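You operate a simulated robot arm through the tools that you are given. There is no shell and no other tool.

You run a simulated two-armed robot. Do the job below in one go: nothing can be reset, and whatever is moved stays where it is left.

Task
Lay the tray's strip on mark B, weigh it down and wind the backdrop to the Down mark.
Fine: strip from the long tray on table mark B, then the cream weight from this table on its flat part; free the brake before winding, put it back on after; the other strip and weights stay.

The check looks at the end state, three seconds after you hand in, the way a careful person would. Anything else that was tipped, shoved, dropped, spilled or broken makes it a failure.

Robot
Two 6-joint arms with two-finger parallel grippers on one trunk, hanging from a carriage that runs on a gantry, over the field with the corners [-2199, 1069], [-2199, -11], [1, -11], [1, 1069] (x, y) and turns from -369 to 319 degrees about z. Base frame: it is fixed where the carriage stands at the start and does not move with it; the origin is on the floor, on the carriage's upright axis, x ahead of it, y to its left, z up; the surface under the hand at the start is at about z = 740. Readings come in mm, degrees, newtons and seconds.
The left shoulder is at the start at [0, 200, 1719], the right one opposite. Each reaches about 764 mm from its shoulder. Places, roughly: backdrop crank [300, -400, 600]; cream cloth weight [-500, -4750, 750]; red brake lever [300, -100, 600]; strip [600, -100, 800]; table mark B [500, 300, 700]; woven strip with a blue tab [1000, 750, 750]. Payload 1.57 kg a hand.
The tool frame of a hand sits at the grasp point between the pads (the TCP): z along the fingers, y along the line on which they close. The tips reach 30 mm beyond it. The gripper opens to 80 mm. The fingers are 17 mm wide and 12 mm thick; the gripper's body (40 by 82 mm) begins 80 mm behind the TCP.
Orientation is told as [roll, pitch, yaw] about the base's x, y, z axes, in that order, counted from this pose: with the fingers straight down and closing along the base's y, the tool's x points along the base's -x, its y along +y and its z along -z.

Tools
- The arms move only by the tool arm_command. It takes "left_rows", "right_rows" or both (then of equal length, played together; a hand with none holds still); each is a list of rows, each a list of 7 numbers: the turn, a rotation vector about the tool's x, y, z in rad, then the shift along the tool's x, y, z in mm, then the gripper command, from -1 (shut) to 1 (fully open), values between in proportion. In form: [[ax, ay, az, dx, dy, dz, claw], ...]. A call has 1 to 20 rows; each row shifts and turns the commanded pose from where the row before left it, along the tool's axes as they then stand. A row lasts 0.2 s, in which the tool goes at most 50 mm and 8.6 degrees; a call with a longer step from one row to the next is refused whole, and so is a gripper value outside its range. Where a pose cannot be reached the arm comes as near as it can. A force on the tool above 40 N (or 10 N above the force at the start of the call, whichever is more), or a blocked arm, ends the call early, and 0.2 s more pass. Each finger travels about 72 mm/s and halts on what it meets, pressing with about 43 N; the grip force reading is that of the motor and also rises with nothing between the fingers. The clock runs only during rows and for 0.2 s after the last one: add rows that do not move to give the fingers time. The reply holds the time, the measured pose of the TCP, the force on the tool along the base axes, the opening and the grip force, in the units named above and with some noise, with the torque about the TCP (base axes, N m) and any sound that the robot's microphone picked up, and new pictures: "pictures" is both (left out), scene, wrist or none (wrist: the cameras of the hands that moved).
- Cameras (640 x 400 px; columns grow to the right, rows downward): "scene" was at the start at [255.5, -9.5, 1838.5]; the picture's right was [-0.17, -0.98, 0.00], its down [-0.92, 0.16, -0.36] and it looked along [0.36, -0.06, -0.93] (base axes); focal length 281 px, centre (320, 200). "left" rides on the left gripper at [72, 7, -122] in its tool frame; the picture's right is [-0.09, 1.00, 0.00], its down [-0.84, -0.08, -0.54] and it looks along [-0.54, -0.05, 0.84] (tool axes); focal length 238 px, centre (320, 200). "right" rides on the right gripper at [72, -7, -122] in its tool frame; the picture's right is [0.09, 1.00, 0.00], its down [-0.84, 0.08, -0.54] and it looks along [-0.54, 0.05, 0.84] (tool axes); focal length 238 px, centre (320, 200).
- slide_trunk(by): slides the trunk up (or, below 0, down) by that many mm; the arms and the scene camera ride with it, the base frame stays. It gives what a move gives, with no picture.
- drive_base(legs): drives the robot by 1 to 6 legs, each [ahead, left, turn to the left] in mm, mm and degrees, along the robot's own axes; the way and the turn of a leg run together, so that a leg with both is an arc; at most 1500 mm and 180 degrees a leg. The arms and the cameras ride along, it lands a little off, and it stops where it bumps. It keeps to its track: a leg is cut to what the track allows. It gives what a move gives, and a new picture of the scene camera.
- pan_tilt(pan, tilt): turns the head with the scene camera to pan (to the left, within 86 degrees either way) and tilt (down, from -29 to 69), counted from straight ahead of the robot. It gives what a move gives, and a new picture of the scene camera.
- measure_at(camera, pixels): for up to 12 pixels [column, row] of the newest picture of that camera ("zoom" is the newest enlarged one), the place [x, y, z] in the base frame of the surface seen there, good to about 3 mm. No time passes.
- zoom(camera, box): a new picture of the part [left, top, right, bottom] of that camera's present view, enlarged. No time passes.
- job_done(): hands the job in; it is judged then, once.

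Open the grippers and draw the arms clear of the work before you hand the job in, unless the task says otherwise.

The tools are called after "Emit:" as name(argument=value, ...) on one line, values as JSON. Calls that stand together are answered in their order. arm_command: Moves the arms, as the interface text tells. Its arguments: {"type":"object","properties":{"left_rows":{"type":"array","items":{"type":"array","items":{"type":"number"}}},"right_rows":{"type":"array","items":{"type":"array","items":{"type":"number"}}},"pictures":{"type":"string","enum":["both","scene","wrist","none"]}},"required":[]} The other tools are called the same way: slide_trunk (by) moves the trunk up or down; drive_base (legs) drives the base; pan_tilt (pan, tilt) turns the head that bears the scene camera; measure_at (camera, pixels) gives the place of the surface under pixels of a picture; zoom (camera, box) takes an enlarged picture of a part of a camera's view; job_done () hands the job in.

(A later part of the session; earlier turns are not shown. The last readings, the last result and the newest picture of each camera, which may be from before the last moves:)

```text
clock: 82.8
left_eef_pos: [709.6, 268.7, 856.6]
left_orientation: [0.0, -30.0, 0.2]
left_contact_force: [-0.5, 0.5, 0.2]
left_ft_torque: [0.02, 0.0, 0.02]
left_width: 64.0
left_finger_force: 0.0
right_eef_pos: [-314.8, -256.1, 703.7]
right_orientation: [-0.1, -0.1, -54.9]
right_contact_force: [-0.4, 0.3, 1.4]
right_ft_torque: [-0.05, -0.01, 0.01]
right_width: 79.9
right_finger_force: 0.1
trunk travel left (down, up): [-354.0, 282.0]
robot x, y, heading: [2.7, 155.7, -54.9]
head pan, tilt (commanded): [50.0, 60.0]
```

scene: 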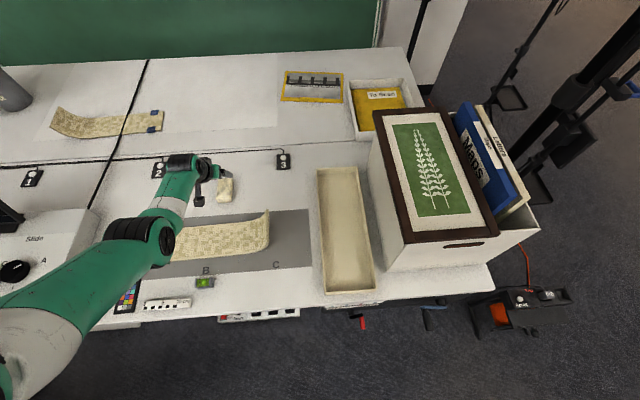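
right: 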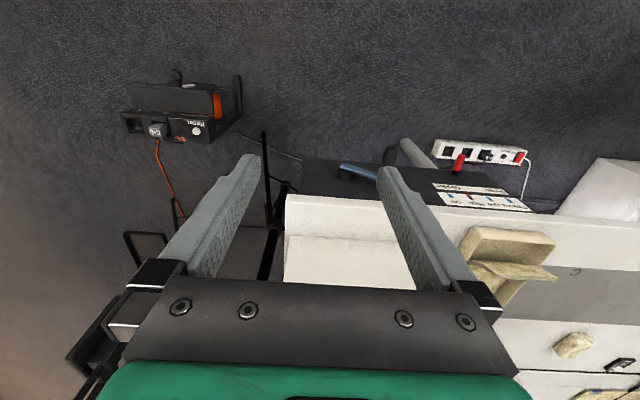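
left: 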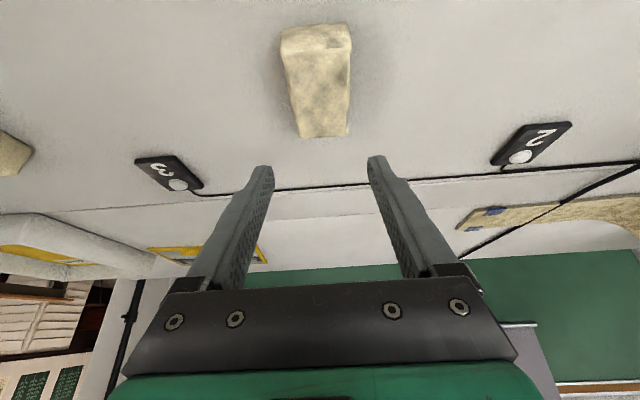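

The weight shows centred between the open fingers (at (318,80)–(322,135)). I lower the trunk 70 mm and check.

Emit:
slide_trunk(by=-70)

Emit:
arm_command(left_rows=[[0, 0, 0, 0, 0, 0, 0.6]], pictures="both")

```text
clock: 83.8
left_eef_pos: [710.9, 267.2, 786.4]
left_orientation: [0.0, -29.9, 0.1]
left_contact_force: [-0.3, 0.8, -0.4]
left_ft_torque: [0.03, 0.01, 0.0]
left_width: 63.9
left_finger_force: 0.0
right_eef_pos: [-315.0, -256.6, 632.7]
right_orientation: [0.0, 0.0, -54.8]
right_contact_force: [-0.1, -0.8, -0.5]
right_ft_torque: [0.01, 0.02, 0.01]
right_width: 79.9
right_finger_force: 0.1
trunk travel left (down, up): [-284.0, 352.0]
robot x, y, heading: [-1.3, 155.9, -54.6]
head pan, tilt (commanded): [50.0, 60.0]
```

```text
clock: 84.2
left_eef_pos: [710.1, 267.1, 785.0]
left_orientation: [-0.1, -30.0, 0.2]
left_contact_force: [0.7, 0.2, 0.4]
left_ft_torque: [0.0, 0.02, 0.02]
left_width: 64.0
left_finger_force: 0.1
right_eef_pos: [-315.0, -255.1, 634.0]
right_orientation: [-0.1, 0.0, -54.8]
right_contact_force: [0.8, -0.1, -0.3]
right_ft_torque: [-0.01, -0.04, 0.04]
right_width: 79.9
right_finger_force: 0.1
trunk travel left (down, up): [-284.0, 352.0]
robot x, y, heading: [-1.7, 153.5, -54.7]
head pan, tilt (commanded): [50.0, 60.0]
```

scene: 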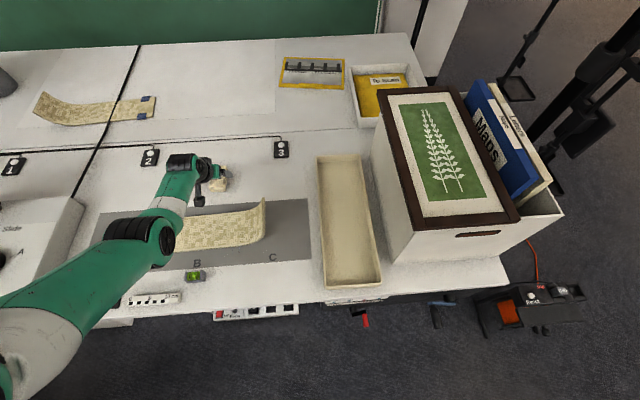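
left: 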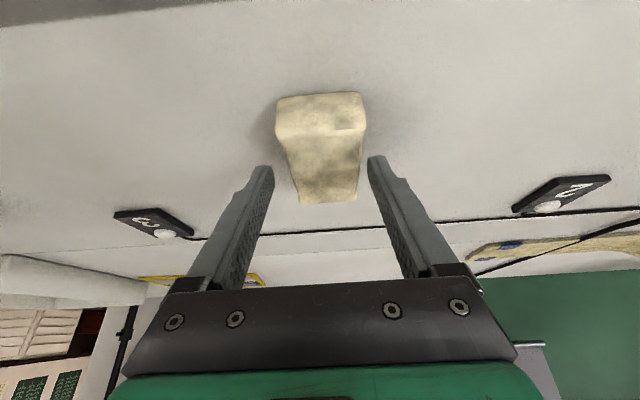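

The weight sits between the fingers; I lower another 12 mm and close on it.

Emit:
slide_trunk(by=-12)

Emit:
arm_command(left_rows=[[0, 0, 0, 0, 0, 0, -1], [0, 0, 0, 0, 0, 0, -1], [0, 0, 0, 0, 0, 0, -1], [0, 0, 0, 0, 0, 0, -1]], pictures="wrist")

```text
clock: 84.8
left_eef_pos: [710.4, 267.2, 775.4]
left_orientation: [0.0, -30.0, 0.3]
left_contact_force: [0.6, 0.5, 0.6]
left_ft_torque: [-0.05, -0.03, 0.01]
left_width: 63.9
left_finger_force: 0.0
right_eef_pos: [-315.9, -256.5, 621.1]
right_orientation: [0.0, 0.0, -54.8]
right_contact_force: [-0.3, 1.2, 0.3]
right_ft_torque: [0.02, -0.02, 0.03]
right_width: 80.2
right_finger_force: 0.1
trunk travel left (down, up): [-272.0, 364.0]
robot x, y, heading: [-5.1, 158.0, -55.0]
head pan, tilt (commanded): [50.0, 60.0]
```

```text
clock: 85.8
left_eef_pos: [710.6, 268.7, 774.5]
left_orientation: [0.1, -30.0, 0.2]
left_contact_force: [-1.0, 1.8, 1.1]
left_ft_torque: [0.02, -0.01, 0.03]
left_width: 49.6
left_finger_force: 42.9
right_eef_pos: [-316.1, -256.5, 620.7]
right_orientation: [0.0, 0.0, -54.9]
right_contact_force: [0.2, 0.4, 0.5]
right_ft_torque: [0.0, 0.0, -0.02]
right_width: 80.0
right_finger_force: 0.1
trunk travel left (down, up): [-272.0, 364.0]
robot x, y, heading: [-2.4, 155.8, -54.4]
head pan, tilt (commanded): [50.0, 60.0]
```

left: 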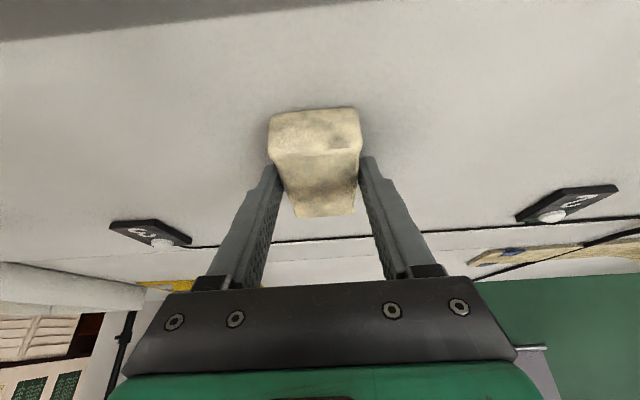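

The weight is gripped firmly (49.6 mm, 43 N). I lift it 130 mm with the trunk.

Emit:
slide_trunk(by=30)

Emit:
arm_command(left_rows=[[0, 0, 0, 0, 0, 0, -1]], pictures="wrist")

Emit:
slide_trunk(by=100)

```text
clock: 86.6
left_eef_pos: [708.8, 268.1, 804.1]
left_orientation: [0.0, -30.0, 0.2]
left_contact_force: [-0.6, -0.4, -4.4]
left_ft_torque: [0.02, 0.04, -0.07]
left_width: 49.4
left_finger_force: 43.3
right_eef_pos: [-315.5, -256.0, 651.5]
right_orientation: [0.0, -0.1, -54.7]
right_contact_force: [1.1, 0.6, 0.7]
right_ft_torque: [0.0, 0.02, 0.0]
right_width: 79.8
right_finger_force: 0.1
trunk travel left (down, up): [-302.0, 334.0]
robot x, y, heading: [1.6, 157.5, -55.1]
head pan, tilt (commanded): [50.0, 60.0]
```

```text
clock: 87.0
left_eef_pos: [709.4, 267.7, 804.8]
left_orientation: [0.0, -30.0, 0.2]
left_contact_force: [-0.1, -0.1, -3.2]
left_ft_torque: [0.0, 0.0, -0.01]
left_width: 49.5
left_finger_force: 43.0
right_eef_pos: [-315.4, -257.2, 651.2]
right_orientation: [0.0, 0.0, -54.8]
right_contact_force: [1.1, 0.2, 0.8]
right_ft_torque: [-0.01, -0.01, -0.01]
right_width: 79.8
right_finger_force: 0.1
trunk travel left (down, up): [-302.0, 334.0]
robot x, y, heading: [-3.2, 156.5, -54.9]
head pan, tilt (commanded): [50.0, 60.0]
```

left: 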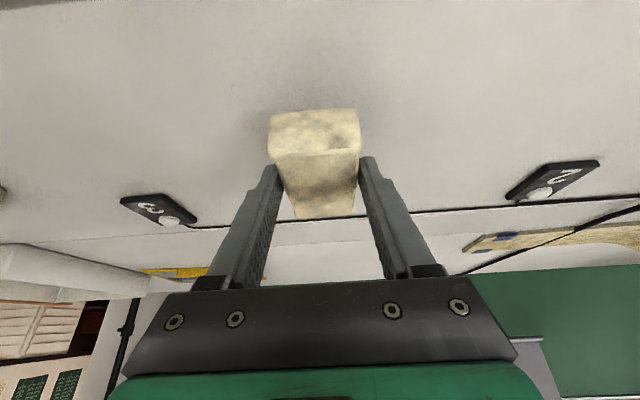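

```text
clock: 88.3
left_eef_pos: [709.2, 268.0, 904.0]
left_orientation: [-0.1, -30.0, 0.2]
left_contact_force: [0.8, -0.2, -3.9]
left_ft_torque: [0.03, 0.05, 0.0]
left_width: 49.7
left_finger_force: 43.0
right_eef_pos: [-315.8, -255.5, 750.6]
right_orientation: [0.0, -0.1, -54.9]
right_contact_force: [0.3, 0.0, 0.0]
right_ft_torque: [-0.04, 0.02, -0.01]
right_width: 80.1
right_finger_force: 0.1
trunk travel left (down, up): [-402.0, 234.0]
robot x, y, heading: [-0.9, 155.4, -55.0]
head pan, tilt (commanded): [50.0, 60.0]
```

The weight is lifted steadily (about 4 N). I carry it back to above the strip's flat part at about [532,317,830].

Emit:
arm_command(left_rows=[[0, 0, 0, 31.8, 8.1, -4.1, -1], [0, 0, 0, 31.8, 8.1, -4.1, -1], [0, 0, 0, 31.8, 8.1, -4.1, -1], [0, 0, 0, 31.8, 8.1, -4.1, -1], [0, 0, 0, 31.8, 8.1, -4.1, -1], [0, 0, 0, 31.8, 8.1, -4.1, -1]], pictures="both")

```text
clock: 89.7
left_eef_pos: [532.9, 314.6, 830.6]
left_orientation: [-0.1, -29.9, 0.2]
left_contact_force: [0.6, -0.5, -4.7]
left_ft_torque: [0.01, 0.04, 0.0]
left_width: 49.6
left_finger_force: 43.0
right_eef_pos: [-316.1, -257.0, 751.9]
right_orientation: [0.0, 0.0, -54.8]
right_contact_force: [-0.6, -0.3, 1.0]
right_ft_torque: [0.0, 0.04, 0.02]
right_width: 79.7
right_finger_force: 0.0
trunk travel left (down, up): [-402.0, 234.0]
robot x, y, heading: [-0.2, 158.2, -54.9]
head pan, tilt (commanded): [50.0, 60.0]
```

scene: 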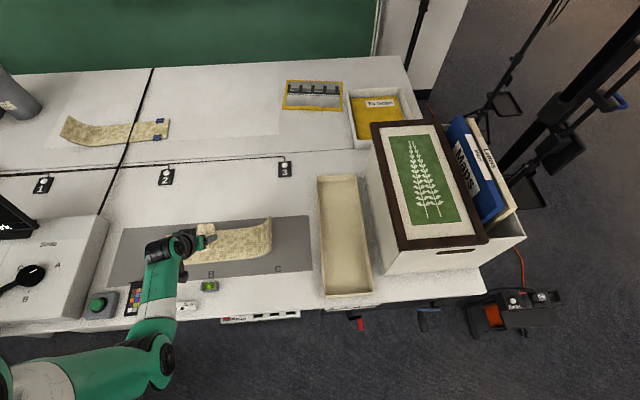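
left: 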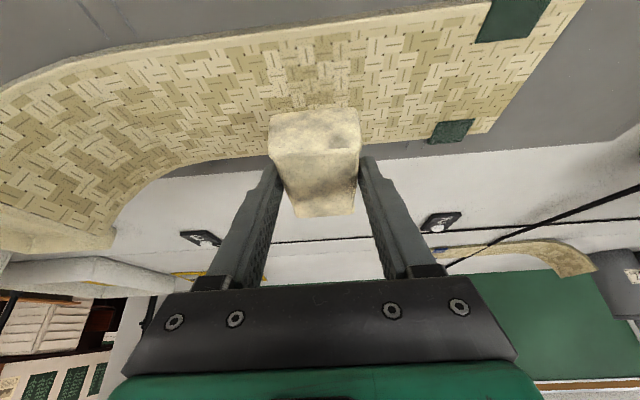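

The weight hangs above the strip. I measure the strip's edges around here to centre the weight.

Emit:
measure_at(camera="left", pixels=[[220, 152], [240, 148], [390, 136], [410, 134], [200, 44], [300, 28], [400, 16], [455, 130], [500, 20], [315, 115], [270, 125], [355, 115]])

Emit:
zoom(camera="scene", box=[100, 200, 320, 320])

```text
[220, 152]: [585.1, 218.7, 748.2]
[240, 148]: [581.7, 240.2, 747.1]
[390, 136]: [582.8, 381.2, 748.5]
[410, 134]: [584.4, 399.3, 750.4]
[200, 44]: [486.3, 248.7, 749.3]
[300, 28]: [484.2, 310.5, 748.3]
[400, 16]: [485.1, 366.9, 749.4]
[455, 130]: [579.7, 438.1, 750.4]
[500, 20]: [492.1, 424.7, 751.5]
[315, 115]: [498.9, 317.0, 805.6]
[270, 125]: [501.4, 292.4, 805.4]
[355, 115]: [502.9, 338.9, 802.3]
```

```text
2.91 times, centred on (210, 260) of scene
```

zoom: 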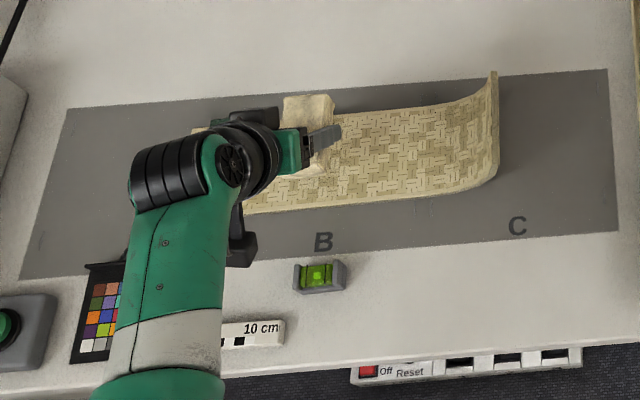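

The strip spans x 484–586 here, so I shift the weight 6 mm to −x to centre it, and lower the trunk 42 mm.

Emit:
arm_command(left_rows=[[0, 0, 0, 5.2, 0, -3, -1]], pictures="none")

Emit:
slide_trunk(by=-42)

Emit:
arm_command(left_rows=[[0, 0, 0, 0, 0, 0, -1]], pictures="wrist")

```text
clock: 90.1
left_eef_pos: [526.4, 315.8, 830.6]
left_orientation: [0.0, -29.9, 0.3]
left_contact_force: [0.4, 0.6, -3.8]
left_ft_torque: [-0.01, 0.08, -0.02]
left_width: 49.8
left_finger_force: 43.2
right_eef_pos: [-316.6, -257.1, 750.7]
right_orientation: [0.0, 0.0, -54.6]
right_contact_force: [-0.4, 0.7, 0.3]
right_ft_torque: [0.02, 0.01, -0.01]
right_width: 80.1
right_finger_force: 0.1
trunk travel left (down, up): [-402.0, 234.0]
robot x, y, heading: [-1.7, 155.9, -54.6]
head pan, tilt (commanded): [50.0, 60.0]
```

```text
clock: 91.0
left_eef_pos: [526.8, 315.4, 788.4]
left_orientation: [0.0, -30.0, 0.2]
left_contact_force: [0.5, 0.5, -3.1]
left_ft_torque: [-0.04, 0.04, -0.02]
left_width: 49.7
left_finger_force: 43.2
right_eef_pos: [-316.3, -257.3, 707.8]
right_orientation: [0.1, 0.0, -54.7]
right_contact_force: [0.4, -0.2, 0.0]
right_ft_torque: [-0.01, -0.04, 0.0]
right_width: 79.8
right_finger_force: 0.1
trunk travel left (down, up): [-360.0, 276.0]
robot x, y, heading: [-6.2, 154.3, -54.6]
head pan, tilt (commanded): [50.0, 60.0]
```

```text
clock: 91.4
left_eef_pos: [525.3, 316.3, 788.6]
left_orientation: [0.0, -30.0, 0.2]
left_contact_force: [0.4, 0.0, -4.0]
left_ft_torque: [-0.02, 0.05, 0.0]
left_width: 49.7
left_finger_force: 43.4
right_eef_pos: [-315.4, -257.1, 710.1]
right_orientation: [0.1, 0.0, -54.8]
right_contact_force: [-0.4, 0.7, -1.1]
right_ft_torque: [0.02, 0.0, 0.02]
right_width: 80.0
right_finger_force: 0.0
trunk travel left (down, up): [-360.0, 276.0]
robot x, y, heading: [-1.6, 159.4, -54.9]
head pan, tilt (commanded): [50.0, 60.0]
```

left: 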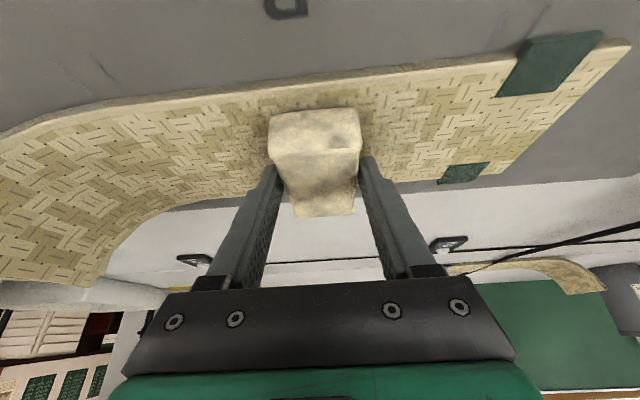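

The weight is still hanging (−4 N), just above the strip. I lower 4 mm more and read the force.

Emit:
slide_trunk(by=-4)

```text
clock: 91.9
left_eef_pos: [525.8, 316.7, 784.6]
left_orientation: [0.0, -30.0, 0.2]
left_contact_force: [-1.4, -0.1, -4.0]
left_ft_torque: [-0.04, 0.04, 0.0]
left_width: 49.4
left_finger_force: 43.1
right_eef_pos: [-315.9, -254.9, 705.4]
right_orientation: [0.0, 0.1, -54.8]
right_contact_force: [0.2, 1.1, -0.8]
right_ft_torque: [-0.02, 0.0, 0.01]
right_width: 80.1
right_finger_force: 0.0
trunk travel left (down, up): [-356.0, 280.0]
robot x, y, heading: [-0.5, 155.8, -54.9]
head pan, tilt (commanded): [50.0, 60.0]
```

Still −4 N, so no contact yet; I lower 2 mm more.

Emit:
slide_trunk(by=-2)

```text
clock: 92.4
left_eef_pos: [527.5, 315.6, 783.3]
left_orientation: [0.0, -30.3, 0.1]
left_contact_force: [-12.5, -1.7, 26.2]
left_ft_torque: [-0.16, 0.83, 0.0]
left_width: 49.8
left_finger_force: 43.0
right_eef_pos: [-316.1, -256.5, 705.2]
right_orientation: [0.0, 0.0, -54.8]
right_contact_force: [1.0, -0.2, 0.3]
right_ft_torque: [0.02, 0.0, 0.05]
right_width: 80.0
right_finger_force: 0.0
trunk travel left (down, up): [-354.0, 282.0]
robot x, y, heading: [-0.9, 158.3, -55.2]
head pan, tilt (commanded): [50.0, 60.0]
```

Contact now (26 N). I ease off by 1 mm and then release the weight gently.

Emit:
slide_trunk(by=1)

Emit:
arm_command(left_rows=[[0, 0, 0, 0, 0, 0, 0.3], [0, 0, 0, 0, 0, 0, 0.4], [0, 0, 0, 0, 0, 0, 0.6], [0, 0, 0, 0, 0, 0, 0.6]], pictures="wrist")

```text
clock: 92.9
left_eef_pos: [526.8, 316.4, 784.3]
left_orientation: [0.0, -30.1, 0.1]
left_contact_force: [-6.4, -0.9, 16.9]
left_ft_torque: [-0.17, 0.08, -0.02]
left_width: 49.8
left_finger_force: 43.0
right_eef_pos: [-315.2, -256.7, 705.1]
right_orientation: [0.0, 0.0, -54.8]
right_contact_force: [-0.2, 0.0, 0.3]
right_ft_torque: [-0.02, -0.03, 0.04]
right_width: 80.2
right_finger_force: 0.2
trunk travel left (down, up): [-355.0, 281.0]
robot x, y, heading: [-1.5, 156.6, -55.0]
head pan, tilt (commanded): [50.0, 60.0]
```

```text
clock: 93.9
left_eef_pos: [526.4, 316.3, 782.7]
left_orientation: [0.1, -30.0, 0.2]
left_contact_force: [-0.5, 0.5, 0.4]
left_ft_torque: [0.01, -0.01, -0.05]
left_width: 64.1
left_finger_force: 0.1
right_eef_pos: [-316.3, -256.1, 704.6]
right_orientation: [0.0, 0.0, -54.8]
right_contact_force: [-0.4, 0.1, -0.4]
right_ft_torque: [0.03, 0.0, 0.0]
right_width: 79.8
right_finger_force: 0.1
trunk travel left (down, up): [-355.0, 281.0]
robot x, y, heading: [-0.0, 156.1, -54.9]
head pan, tilt (commanded): [50.0, 60.0]
```

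left: 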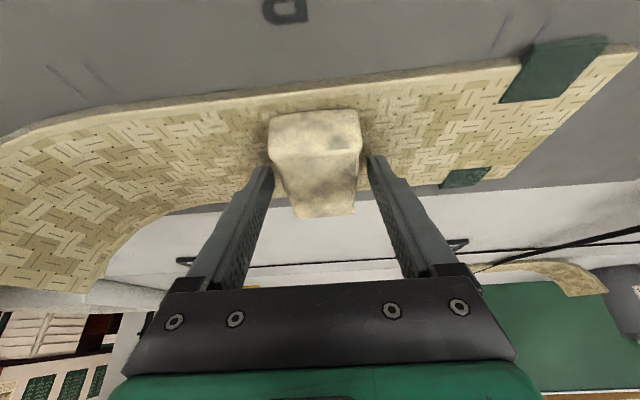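

The weight stands on the strip. I raise the trunk 110 mm to clear it.

Emit:
slide_trunk(by=30)

Emit:
slide_trunk(by=90)

Emit:
arm_command(left_rows=[[0, 0, 0, 0, 0, 0, 0.6]], pictures="both")

```text
clock: 94.7
left_eef_pos: [527.4, 315.7, 813.4]
left_orientation: [0.1, -30.0, 0.1]
left_contact_force: [-0.6, -0.8, -0.4]
left_ft_torque: [0.0, -0.04, 0.01]
left_width: 63.9
left_finger_force: 0.2
right_eef_pos: [-315.0, -257.0, 733.9]
right_orientation: [0.0, 0.0, -54.8]
right_contact_force: [-0.1, 0.6, 0.3]
right_ft_torque: [0.03, 0.02, 0.05]
right_width: 79.7
right_finger_force: 0.0
trunk travel left (down, up): [-385.0, 251.0]
robot x, y, heading: [-2.2, 152.9, -55.1]
head pan, tilt (commanded): [50.0, 60.0]
```

```text
clock: 95.9
left_eef_pos: [526.7, 317.1, 903.0]
left_orientation: [0.1, -30.0, 0.2]
left_contact_force: [-0.9, 0.1, 0.2]
left_ft_torque: [0.01, 0.0, 0.05]
left_width: 64.1
left_finger_force: 0.1
right_eef_pos: [-315.7, -256.1, 824.8]
right_orientation: [0.0, -0.1, -54.8]
right_contact_force: [0.1, 1.0, -0.7]
right_ft_torque: [0.01, 0.02, -0.03]
right_width: 80.0
right_finger_force: 0.0
trunk travel left (down, up): [-475.0, 161.0]
robot x, y, heading: [-0.4, 158.2, -54.8]
head pan, tilt (commanded): [50.0, 60.0]
```

```text
clock: 96.3
left_eef_pos: [526.0, 316.9, 902.9]
left_orientation: [-0.1, -30.0, 0.1]
left_contact_force: [0.2, -0.5, -0.4]
left_ft_torque: [-0.02, -0.02, 0.01]
left_width: 63.9
left_finger_force: 0.1
right_eef_pos: [-314.9, -256.5, 823.3]
right_orientation: [0.0, 0.1, -54.8]
right_contact_force: [-0.8, 0.4, -0.2]
right_ft_torque: [-0.04, 0.0, -0.01]
right_width: 79.9
right_finger_force: 0.0
trunk travel left (down, up): [-475.0, 161.0]
robot x, y, heading: [-4.4, 159.1, -54.9]
head pan, tilt (commanded): [50.0, 60.0]
```

scene: 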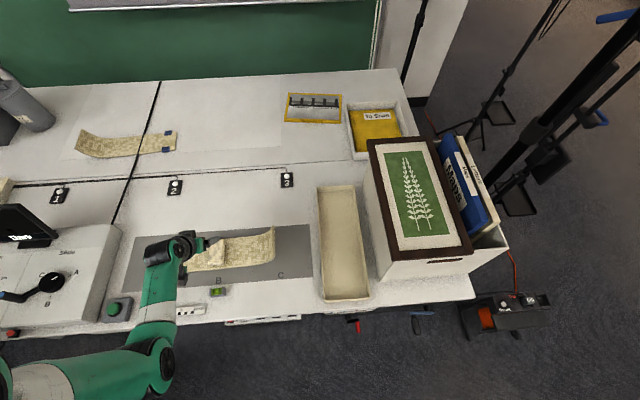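
left: 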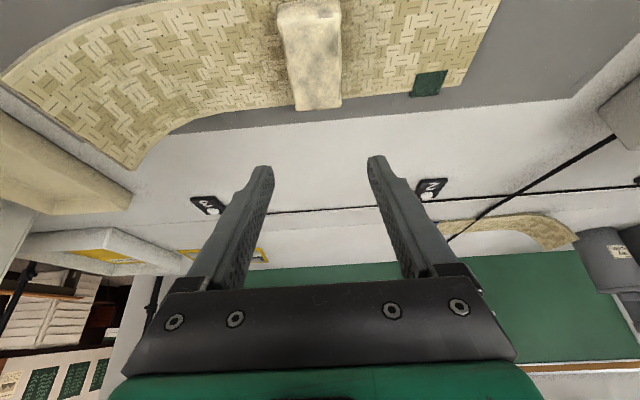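

The cream weight stands squarely on the strip's flat part, and everything else on the table is unchanged. Next I bring the robot back, face it forward and go right for the brake and crank, keeping the arms well clear.

Emit:
drive_base(legs=[[-68.8, -98.3, 0], [0, 0, 55], [0, -165, 0]])

Emit:
pan_tilt(pan=60, tilt=60)

```text
clock: 101.1
left_eef_pos: [50.2, 517.9, 903.3]
left_orientation: [0.1, -30.0, 55.4]
left_contact_force: [0.2, 0.6, -0.1]
left_ft_torque: [-0.02, 0.02, 0.0]
left_width: 64.0
left_finger_force: 0.0
right_eef_pos: [40.2, -501.8, 824.0]
right_orientation: [0.0, 0.0, 0.4]
right_contact_force: [-0.4, -0.7, -0.6]
right_ft_torque: [-0.03, 0.02, 0.04]
right_width: 79.8
right_finger_force: 0.2
trunk travel left (down, up): [-475.0, 161.0]
robot x, y, heading: [-118.1, -10.9, 0.3]
head pan, tilt (commanded): [50.0, 60.0]
```

scene: 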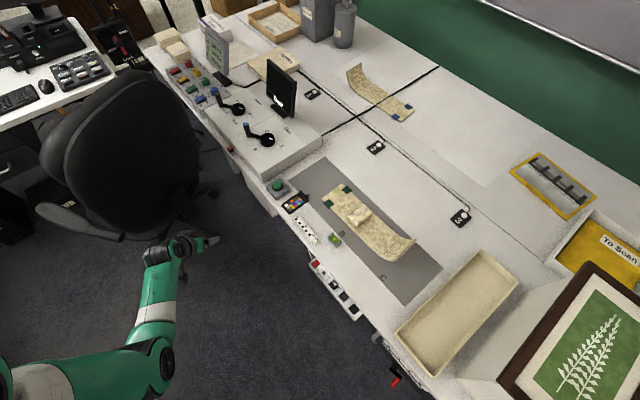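

```text
clock: 101.8
left_eef_pos: [52.3, 516.9, 902.9]
left_orientation: [0.0, -30.0, 55.4]
left_contact_force: [0.6, 0.4, 0.2]
left_ft_torque: [0.01, 0.03, -0.03]
left_width: 63.9
left_finger_force: 0.1
right_eef_pos: [40.6, -501.9, 824.8]
right_orientation: [0.1, 0.0, 0.4]
right_contact_force: [-0.7, 0.4, 0.0]
right_ft_torque: [-0.02, -0.04, 0.01]
right_width: 79.9
right_finger_force: 0.1
trunk travel left (down, up): [-475.0, 161.0]
robot x, y, heading: [-114.8, -2.3, 0.4]
head pan, tilt (commanded): [60.0, 60.0]
```

scene: 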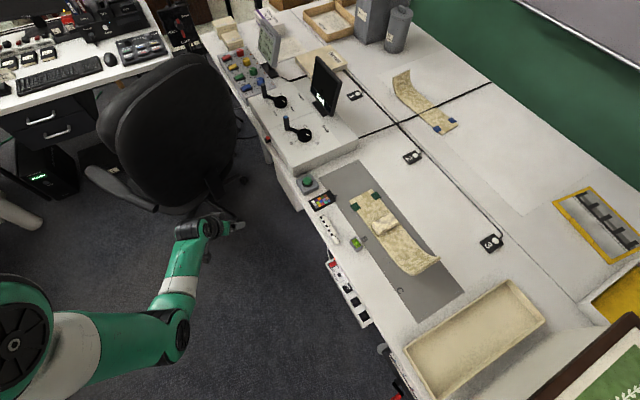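

The strip with its weight looks right on B. The chair at (170,140) is near the left hand at (215,225), so I measure it before lowering the trunk.

Emit:
measure_at(camera="scene", pixels=[[180, 200], [150, 208], [215, 180], [130, 190], [170, 120], [235, 220], [240, 185], [205, 250], [180, 90], [100, 120], [300, 250], [340, 290]])

Emit:
zoom(camera="scene", box=[320, 150, 480, 300])

```text
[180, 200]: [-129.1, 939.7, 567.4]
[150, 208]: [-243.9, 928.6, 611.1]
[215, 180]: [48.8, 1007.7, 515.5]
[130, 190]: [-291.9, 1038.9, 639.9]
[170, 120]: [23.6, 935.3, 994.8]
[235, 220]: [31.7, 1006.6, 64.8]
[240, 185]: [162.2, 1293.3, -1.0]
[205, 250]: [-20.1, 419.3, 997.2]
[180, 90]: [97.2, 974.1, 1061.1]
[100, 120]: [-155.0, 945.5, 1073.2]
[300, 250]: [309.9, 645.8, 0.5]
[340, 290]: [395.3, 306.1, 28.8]
```

```text
2.67 times, centred on (400, 225) of scene
```

zoom: 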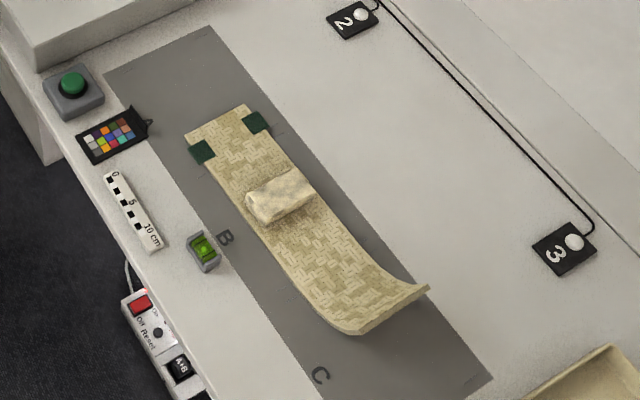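

The chair is at y>928, clear of the left hand. Now I bring the right hand from [40,-502,824] forward and inward while tilting it 40° forward, which should bend its elbow; the space in front of the table is free there.

Emit:
arm_command(right_rows=[[0, -0.0998, 0, -28.6, 28.4, -6.1, 0.5], [0, -0.0998, 0, -29.1, 28.4, -3.2, 0.5], [0, -0.0998, 0, -29.2, 28.4, -0.3, 0.5], [0, -0.0998, 0, -29.1, 28.4, 2.6, 0.5], [0, -0.0998, 0, -28.7, 28.4, 5.5, 0.5], [0, -0.0998, 0, -28.0, 28.4, 8.3, 0.5], [0, -0.0998, 0, -27.0, 28.4, 11.1, 0.5]], pictures="wrist")

```text
clock: 103.4
left_eef_pos: [50.1, 517.2, 902.6]
left_orientation: [0.0, -30.0, 55.3]
left_contact_force: [-0.6, 0.3, 0.2]
left_ft_torque: [0.02, 0.0, 0.02]
left_width: 63.9
left_finger_force: 0.0
right_eef_pos: [256.4, -323.1, 826.6]
right_orientation: [0.0, -40.0, 0.4]
right_contact_force: [0.3, -1.0, -0.5]
right_ft_torque: [0.01, -0.01, 0.0]
right_width: 59.8
right_finger_force: 0.0
right hand out of reach, approached as far as the arm can: row 1, 2, 3, 4, 5
trunk travel left (down, up): [-475.0, 161.0]
robot x, y, heading: [-121.1, -7.8, 0.5]
head pan, tilt (commanded): [60.0, 60.0]
```

right: 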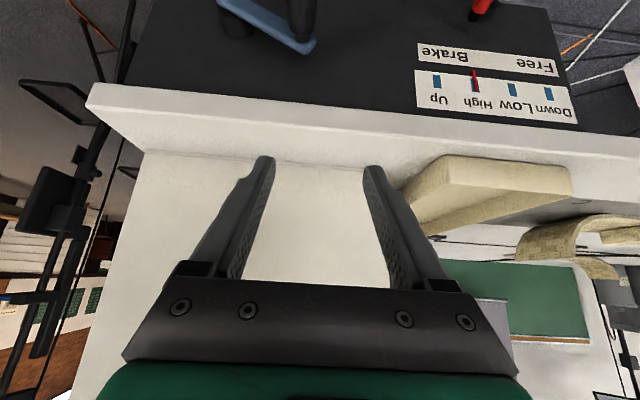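

The right wrist camera now reads the plate: the pointer is at High, with "Brake" and "Free" labels. I raise the hand a little and inward to bend the elbow further.

Emit:
arm_command(right_rows=[[0, 0, 0, -11.6, 10, -29.4, 0.5], [0, 0, 0, -11.6, 10, -29.4, 0.5], [0, 0, 0, -11.6, 10, -29.4, 0.5]], pictures="none")

```text
clock: 104.2
left_eef_pos: [50.7, 516.4, 904.5]
left_orientation: [0.0, -30.0, 55.4]
left_contact_force: [0.0, -0.3, 0.6]
left_ft_torque: [0.02, -0.02, 0.01]
left_width: 63.6
left_finger_force: 0.0
right_eef_pos: [224.0, -292.8, 915.4]
right_orientation: [0.0, -39.9, 0.5]
right_contact_force: [0.9, -0.3, 0.3]
right_ft_torque: [0.0, 0.03, 0.01]
right_width: 60.0
right_finger_force: 0.0
right hand out of reach, approached as far as the arm can: row 1
trunk travel left (down, up): [-475.0, 161.0]
robot x, y, heading: [-119.5, -8.4, 0.3]
head pan, tilt (commanded): [60.0, 60.0]
```

The elbow is now well bent ([224,-293,915]). I shift the hand 90 mm towards the brake's side and back the robot 30 mm, so nothing is struck when I lower the trunk.

Emit:
arm_command(right_rows=[[0, 0, 0, 0, 45, 0, 0.5], [0, 0, 0, 0, 45, 0, 0.5]], pictures="none")

Emit:
drive_base(legs=[[-30, 0, 0]])

Emit:
slide_trunk(by=-180)

Emit:
pan_tilt(pan=-20, tilt=60)

```text
clock: 104.8
left_eef_pos: [51.7, 517.0, 902.8]
left_orientation: [0.0, -30.0, 55.4]
left_contact_force: [-0.9, -0.1, -0.1]
left_ft_torque: [-0.01, -0.01, -0.01]
left_width: 64.0
left_finger_force: 0.0
right_eef_pos: [223.6, -203.4, 915.9]
right_orientation: [0.0, -40.1, 0.5]
right_contact_force: [-0.2, 0.1, 0.1]
right_ft_torque: [0.05, -0.02, 0.01]
right_width: 60.1
right_finger_force: 0.0
trunk travel left (down, up): [-475.0, 161.0]
robot x, y, heading: [-118.5, -6.9, 0.2]
head pan, tilt (commanded): [60.0, 60.0]
```

```text
clock: 105.6
left_eef_pos: [20.7, 517.4, 903.3]
left_orientation: [-0.1, -30.0, 55.5]
left_contact_force: [-0.4, 0.4, -0.9]
left_ft_torque: [0.01, -0.04, -0.05]
left_width: 64.0
left_finger_force: 0.2
right_eef_pos: [193.8, -204.2, 915.1]
right_orientation: [0.0, -40.1, 0.5]
right_contact_force: [0.2, 0.1, -0.6]
right_ft_torque: [-0.01, 0.01, -0.02]
right_width: 59.8
right_finger_force: 0.2
trunk travel left (down, up): [-475.0, 161.0]
robot x, y, heading: [-151.3, -5.4, 0.7]
head pan, tilt (commanded): [60.0, 60.0]
```

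scene: 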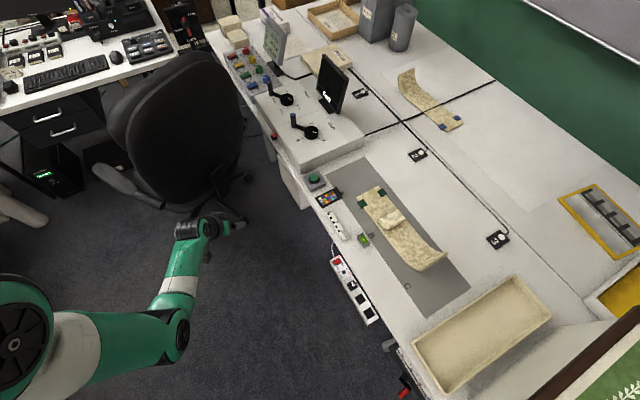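

```text
clock: 107.6
left_eef_pos: [20.8, 516.3, 722.8]
left_orientation: [0.0, -30.1, 55.4]
left_contact_force: [0.8, 0.6, 0.7]
left_ft_torque: [0.02, -0.02, -0.02]
left_width: 64.1
left_finger_force: 0.0
right_eef_pos: [192.9, -203.1, 735.6]
right_orientation: [-0.1, -40.0, 0.5]
right_contact_force: [0.6, 0.8, 0.3]
right_ft_torque: [-0.01, 0.01, 0.01]
right_width: 60.1
right_finger_force: 0.0
trunk travel left (down, up): [-295.0, 341.0]
robot x, y, heading: [-151.2, -5.6, 0.4]
head pan, tilt (commanded): [60.0, 60.0]
```

```text
clock: 109.2
left_eef_pos: [20.9, 516.3, 722.9]
left_orientation: [0.0, -30.0, 55.5]
left_contact_force: [-0.4, 0.1, 0.1]
left_ft_torque: [0.02, -0.03, 0.0]
left_width: 64.0
left_finger_force: 0.1
right_eef_pos: [194.0, -204.3, 734.2]
right_orientation: [0.1, -40.0, 0.6]
right_contact_force: [0.2, 0.3, -0.4]
right_ft_torque: [-0.01, 0.0, -0.01]
right_width: 60.0
right_finger_force: 0.2
trunk travel left (down, up): [-295.0, 341.0]
robot x, y, heading: [-149.4, -12.9, 0.9]
head pan, tilt (commanded): [-20.0, 60.0]
```

scene: 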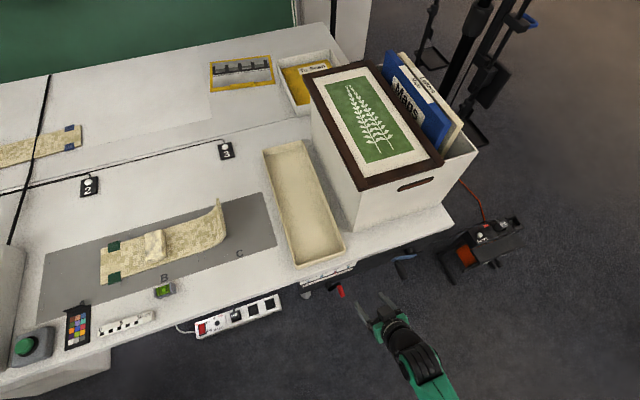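

Both arms are clear; I take a fresh right wrist picture of the brake and crank.

Emit:
arm_command(right_rows=[[0, 0, 0, 0, 0, 0, 0.5]], pictures="wrist")

Emit:
zoom(camera="scene", box=[270, 220, 450, 330])

```text
clock: 109.6
left_eef_pos: [21.1, 517.0, 723.0]
left_orientation: [0.0, -30.0, 55.5]
left_contact_force: [1.0, -0.3, -0.3]
left_ft_torque: [0.04, 0.01, 0.01]
left_width: 63.9
left_finger_force: 0.1
right_eef_pos: [193.6, -203.6, 736.4]
right_orientation: [0.0, -40.0, 0.4]
right_contact_force: [-0.4, 0.3, 0.3]
right_ft_torque: [-0.01, 0.03, 0.04]
right_width: 59.9
right_finger_force: 0.1
trunk travel left (down, up): [-295.0, 341.0]
robot x, y, heading: [-150.0, -8.3, 0.5]
head pan, tilt (commanded): [-20.0, 60.0]
```

right: 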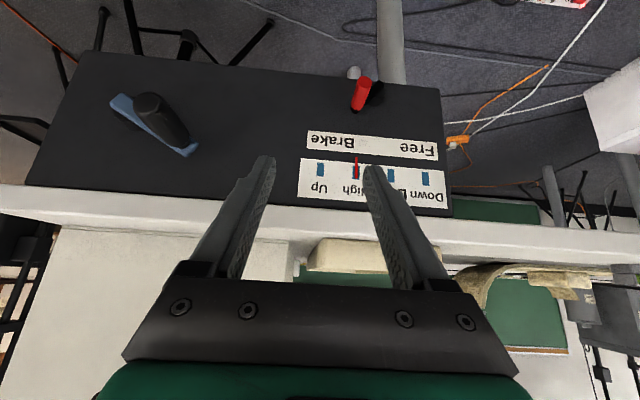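

```text
3.56 times, centred on (360, 275) of scene
```

zoom: 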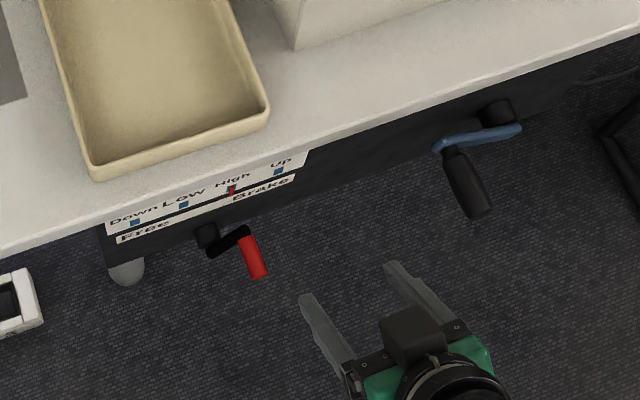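

The wrist view shows the lever (red handle near (361,93)) and crank (blue arm (115,100)–(195,155)). I measure them precisely.

Emit:
measure_at(camera="right", pixels=[[365, 80], [361, 93], [356, 108], [377, 90], [371, 103], [120, 103], [190, 152], [150, 103], [168, 122], [183, 140], [140, 118], [355, 72]])

Emit:
measure_at(camera="zoom", pixels=[[252, 245], [260, 270], [225, 243], [207, 235], [455, 165], [480, 205], [465, 185], [500, 130], [445, 143], [497, 110], [232, 190], [135, 222]])

Emit:
zoom(camera="right", box=[280, 50, 460, 220])

Emit:
zoom(camera="right", box=[60, 50, 260, 200])

```text
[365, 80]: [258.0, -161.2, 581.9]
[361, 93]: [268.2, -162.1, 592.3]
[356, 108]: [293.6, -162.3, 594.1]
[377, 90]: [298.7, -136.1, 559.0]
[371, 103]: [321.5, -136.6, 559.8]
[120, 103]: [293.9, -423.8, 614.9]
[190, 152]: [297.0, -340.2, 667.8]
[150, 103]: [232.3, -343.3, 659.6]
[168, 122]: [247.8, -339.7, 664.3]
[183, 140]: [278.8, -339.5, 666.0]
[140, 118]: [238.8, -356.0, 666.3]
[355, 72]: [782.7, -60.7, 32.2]
```

```text
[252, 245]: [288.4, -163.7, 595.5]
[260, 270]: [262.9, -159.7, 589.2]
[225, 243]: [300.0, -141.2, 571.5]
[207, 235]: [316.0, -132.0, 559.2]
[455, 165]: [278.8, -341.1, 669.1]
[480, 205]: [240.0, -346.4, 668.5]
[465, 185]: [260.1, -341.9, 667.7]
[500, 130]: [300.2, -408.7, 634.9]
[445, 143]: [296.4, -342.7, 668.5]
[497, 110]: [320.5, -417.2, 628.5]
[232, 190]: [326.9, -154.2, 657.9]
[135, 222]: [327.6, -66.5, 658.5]
```

```text
2.35 times, centred on (370, 135) of right
```

zoom: 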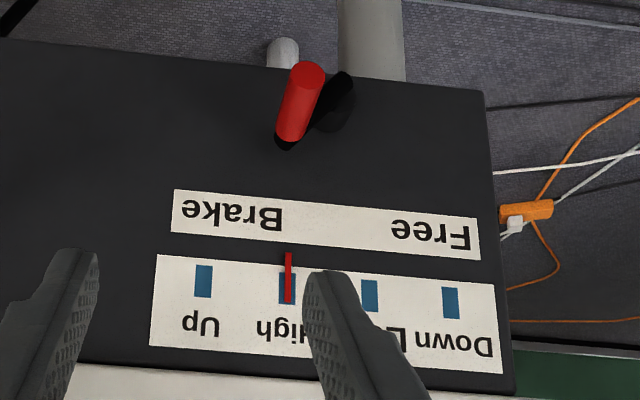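

```text
2.67 times, centred on (160, 125) of right
```

zoom: 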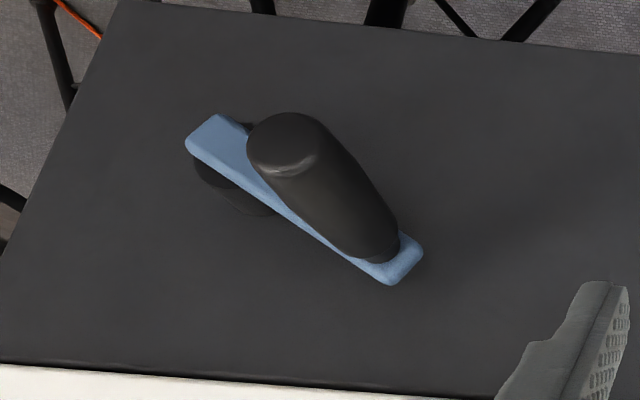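

The handle of the brake lies along x from 258 to 293 at y≈-161, z≈587; its hub is at about y=-134, z=557. I lower the trunk 140 mm more to bring the right arm into its working range.

Emit:
slide_trunk(by=-140)

Emit:
arm_command(right_rows=[[0, 0, 0, 0, 0, 0, 0.2], [0, 0, 0, 0, 0, 0, 0.2]], pictures="both")

```text
clock: 111.2
left_eef_pos: [21.4, 517.8, 583.7]
left_orientation: [0.0, -30.0, 55.6]
left_contact_force: [-0.2, -0.9, 0.4]
left_ft_torque: [-0.01, -0.03, 0.02]
left_width: 64.1
left_finger_force: 0.0
right_eef_pos: [194.2, -203.9, 596.7]
right_orientation: [0.1, -40.0, 0.5]
right_contact_force: [-0.3, 0.2, 0.1]
right_ft_torque: [0.01, -0.01, 0.0]
right_width: 60.2
right_finger_force: 0.1
trunk travel left (down, up): [-155.0, 481.0]
robot x, y, heading: [-146.9, -7.4, 0.6]
head pan, tilt (commanded): [-20.0, 60.0]
```

```text
clock: 111.8
left_eef_pos: [20.5, 516.5, 584.5]
left_orientation: [-0.1, -30.0, 55.5]
left_contact_force: [-0.2, 0.2, 0.3]
left_ft_torque: [-0.01, 0.01, 0.01]
left_width: 64.3
left_finger_force: 0.1
right_eef_pos: [192.4, -203.5, 594.1]
right_orientation: [0.0, -40.0, 0.5]
right_contact_force: [0.0, -0.2, -0.9]
right_ft_torque: [0.01, -0.03, -0.03]
right_width: 48.0
right_finger_force: 0.1
trunk travel left (down, up): [-155.0, 481.0]
robot x, y, heading: [-143.0, -9.5, 0.3]
head pan, tilt (commanded): [-20.0, 60.0]
```

scene: 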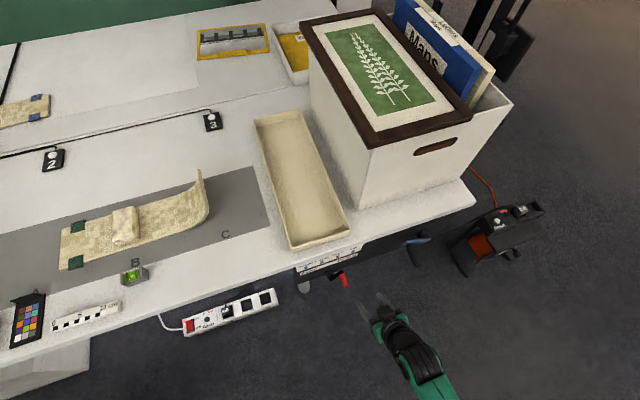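
right: 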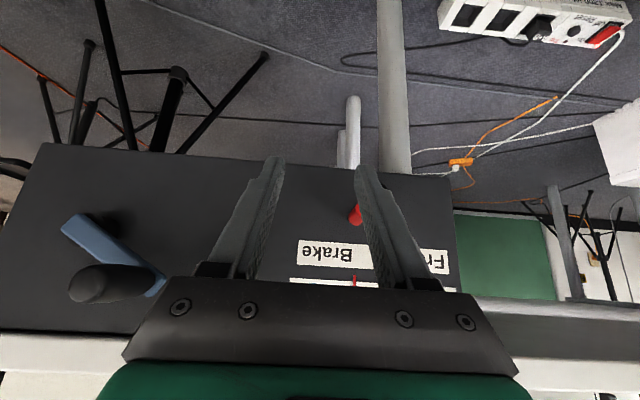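

I bring the right hand to the pre-grasp point [227,-161,641], 60 mm short of the brake handle.

Emit:
arm_command(right_rows=[[0, 0, 0, -18.5, 14.3, -4.5, 0.2], [0, 0, 0, -18.5, 14.3, -4.5, 0.2], [0, 0, 0, -18.5, 14.3, -4.5, 0.2]], pictures="wrist")

Emit:
zoom(camera="right", box=[240, 60, 420, 260])

```text
clock: 112.6
left_eef_pos: [21.3, 517.0, 582.5]
left_orientation: [0.0, -30.0, 55.5]
left_contact_force: [0.1, -1.0, -0.7]
left_ft_torque: [0.01, 0.02, -0.01]
left_width: 64.1
left_finger_force: 0.0
right_eef_pos: [229.3, -160.9, 640.6]
right_orientation: [0.0, -40.2, 0.5]
right_contact_force: [-0.3, 0.3, 0.3]
right_ft_torque: [-0.03, -0.01, 0.0]
right_width: 48.1
right_finger_force: 0.0
trunk travel left (down, up): [-155.0, 481.0]
robot x, y, heading: [-149.3, -7.7, 0.3]
head pan, tilt (commanded): [-20.0, 60.0]
```

right: 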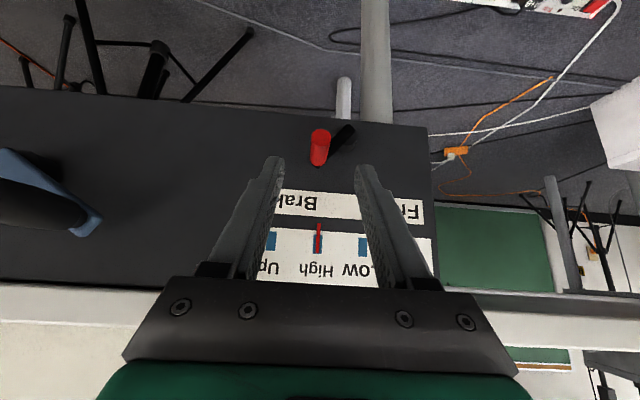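

```text
2.00 times, centred on (330, 160) of right
```

zoom: 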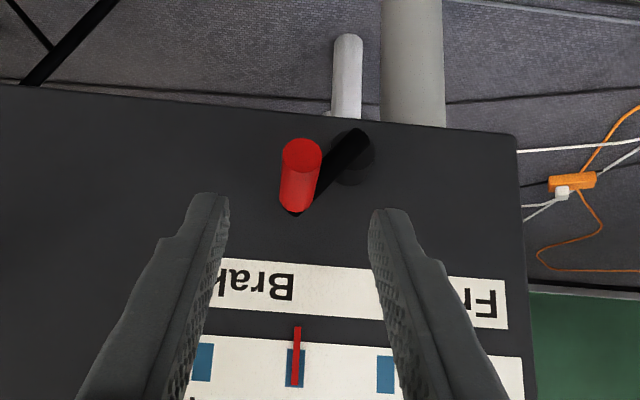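

The red handle at zoom (300,175) lies right between the fingers. I advance 60 mm along the tool axis with the gripper open.

Emit:
arm_command(right_rows=[[0, 0, 0, 0, 0, 20, 0.2], [0, 0, 0, 0, 0, 20, 0.2], [0, 0, 0, 0, 0, 20, 0.2]], pictures="wrist")

Emit:
zoom(camera="right", box=[240, 100, 400, 280])

```text
clock: 113.4
left_eef_pos: [22.5, 517.0, 582.8]
left_orientation: [0.0, -30.0, 55.5]
left_contact_force: [-0.4, 0.3, -0.5]
left_ft_torque: [0.02, 0.02, 0.0]
left_width: 64.1
left_finger_force: 0.1
right_eef_pos: [266.4, -159.3, 596.4]
right_orientation: [0.0, -40.1, 0.4]
right_contact_force: [-0.7, -1.0, -0.2]
right_ft_torque: [-0.02, 0.01, 0.03]
right_width: 48.0
right_finger_force: 0.0
trunk travel left (down, up): [-155.0, 481.0]
robot x, y, heading: [-149.4, -9.1, 0.3]
head pan, tilt (commanded): [-20.0, 60.0]
```

right: 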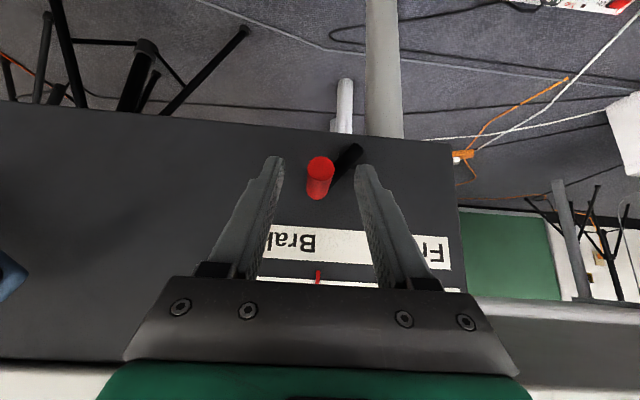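

```text
2.22 times, centred on (320, 190) of right
```

zoom: 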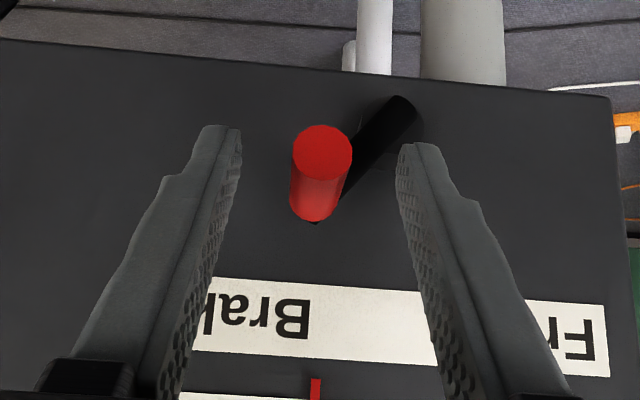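

The handle is between the fingers, near their tips. I close to a loose cage of about 20 mm around it and check.

Emit:
arm_command(right_rows=[[0, 0, 0, 0, 0, 0, -0.3], [0, 0, 0, 0, 0, 0, -0.5], [0, 0, 0, 0, 0, 0, -0.5]], pictures="wrist")

Emit:
zoom(camera="right", box=[240, 100, 400, 280])

```text
clock: 114.2
left_eef_pos: [21.3, 515.8, 583.7]
left_orientation: [0.0, -30.0, 55.5]
left_contact_force: [0.8, 0.4, -1.3]
left_ft_torque: [-0.01, 0.0, 0.02]
left_width: 63.9
left_finger_force: 0.0
right_eef_pos: [265.9, -159.3, 596.1]
right_orientation: [-0.1, -40.0, 0.5]
right_contact_force: [0.4, 0.0, 0.6]
right_ft_torque: [-0.01, 0.01, -0.01]
right_width: 20.3
right_finger_force: 0.0
trunk travel left (down, up): [-155.0, 481.0]
robot x, y, heading: [-148.9, -6.5, 0.4]
head pan, tilt (commanded): [-20.0, 60.0]
```

right: 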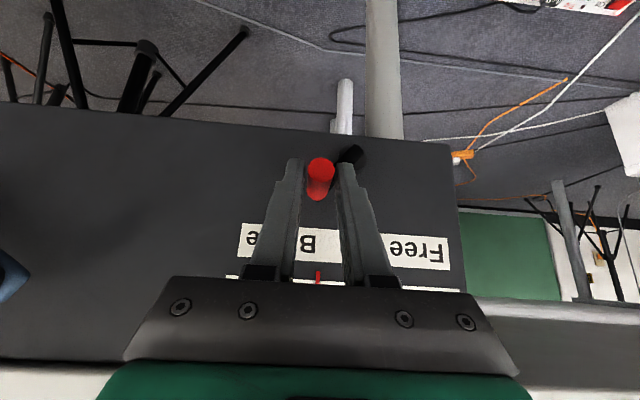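

```text
2.22 times, centred on (320, 190) of right
```

zoom: 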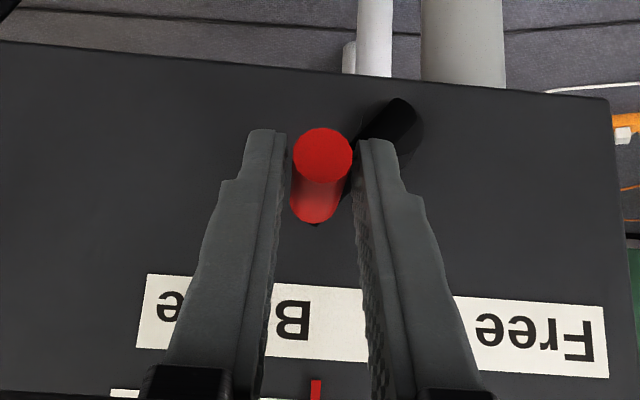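

The handle is caged between the fingertips. I swing it along its arc towards Free, first to the top.

Emit:
arm_command(right_rows=[[0, 0, 0, -2.25, 4.6, -2.7, -0.5], [0, 0, 0, -1.8, 5.0, -2.15, -0.5], [0, 0, 0, -1.3, 5.3, -1.5, -0.5], [0, 0, 0, -0.85, 5.6, -1.0, -0.5], [0, 0, 0, -0.3, 6.4, -0.4, -0.5]], pictures="wrist")

Emit:
zoom(camera="right", box=[240, 100, 400, 280])

```text
clock: 115.4
left_eef_pos: [21.2, 517.1, 582.9]
left_orientation: [0.1, -30.1, 55.5]
left_contact_force: [-0.1, -0.5, -0.2]
left_ft_torque: [-0.01, 0.0, -0.01]
left_width: 63.9
left_finger_force: 0.0
right_eef_pos: [265.6, -133.2, 605.2]
right_orientation: [0.0, -40.0, 0.5]
right_contact_force: [0.2, 0.2, 0.2]
right_ft_torque: [0.03, 0.03, -0.02]
right_width: 19.9
right_finger_force: 0.1
trunk travel left (down, up): [-155.0, 481.0]
robot x, y, heading: [-151.2, -8.0, 0.4]
head pan, tilt (commanded): [-20.0, 60.0]
```

right: 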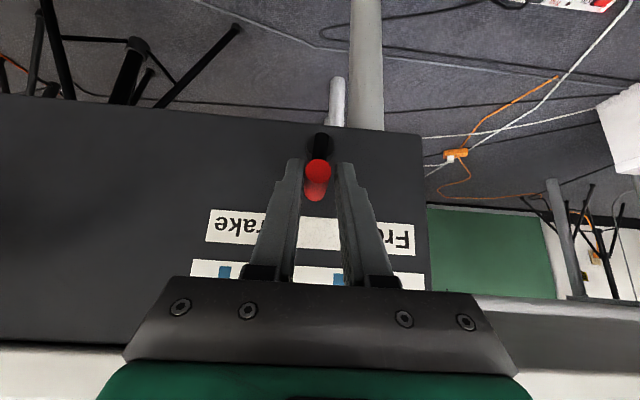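

```text
2.22 times, centred on (320, 190) of right
```

zoom: 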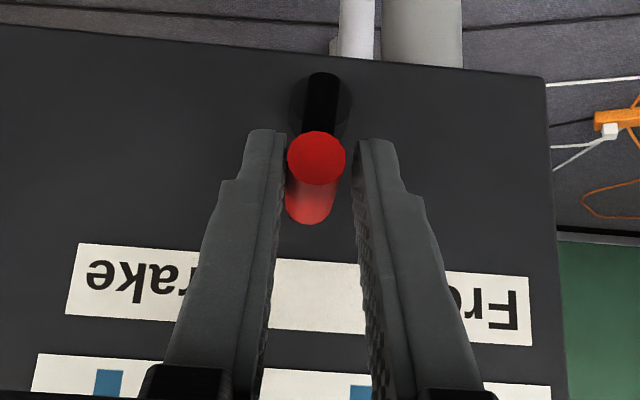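

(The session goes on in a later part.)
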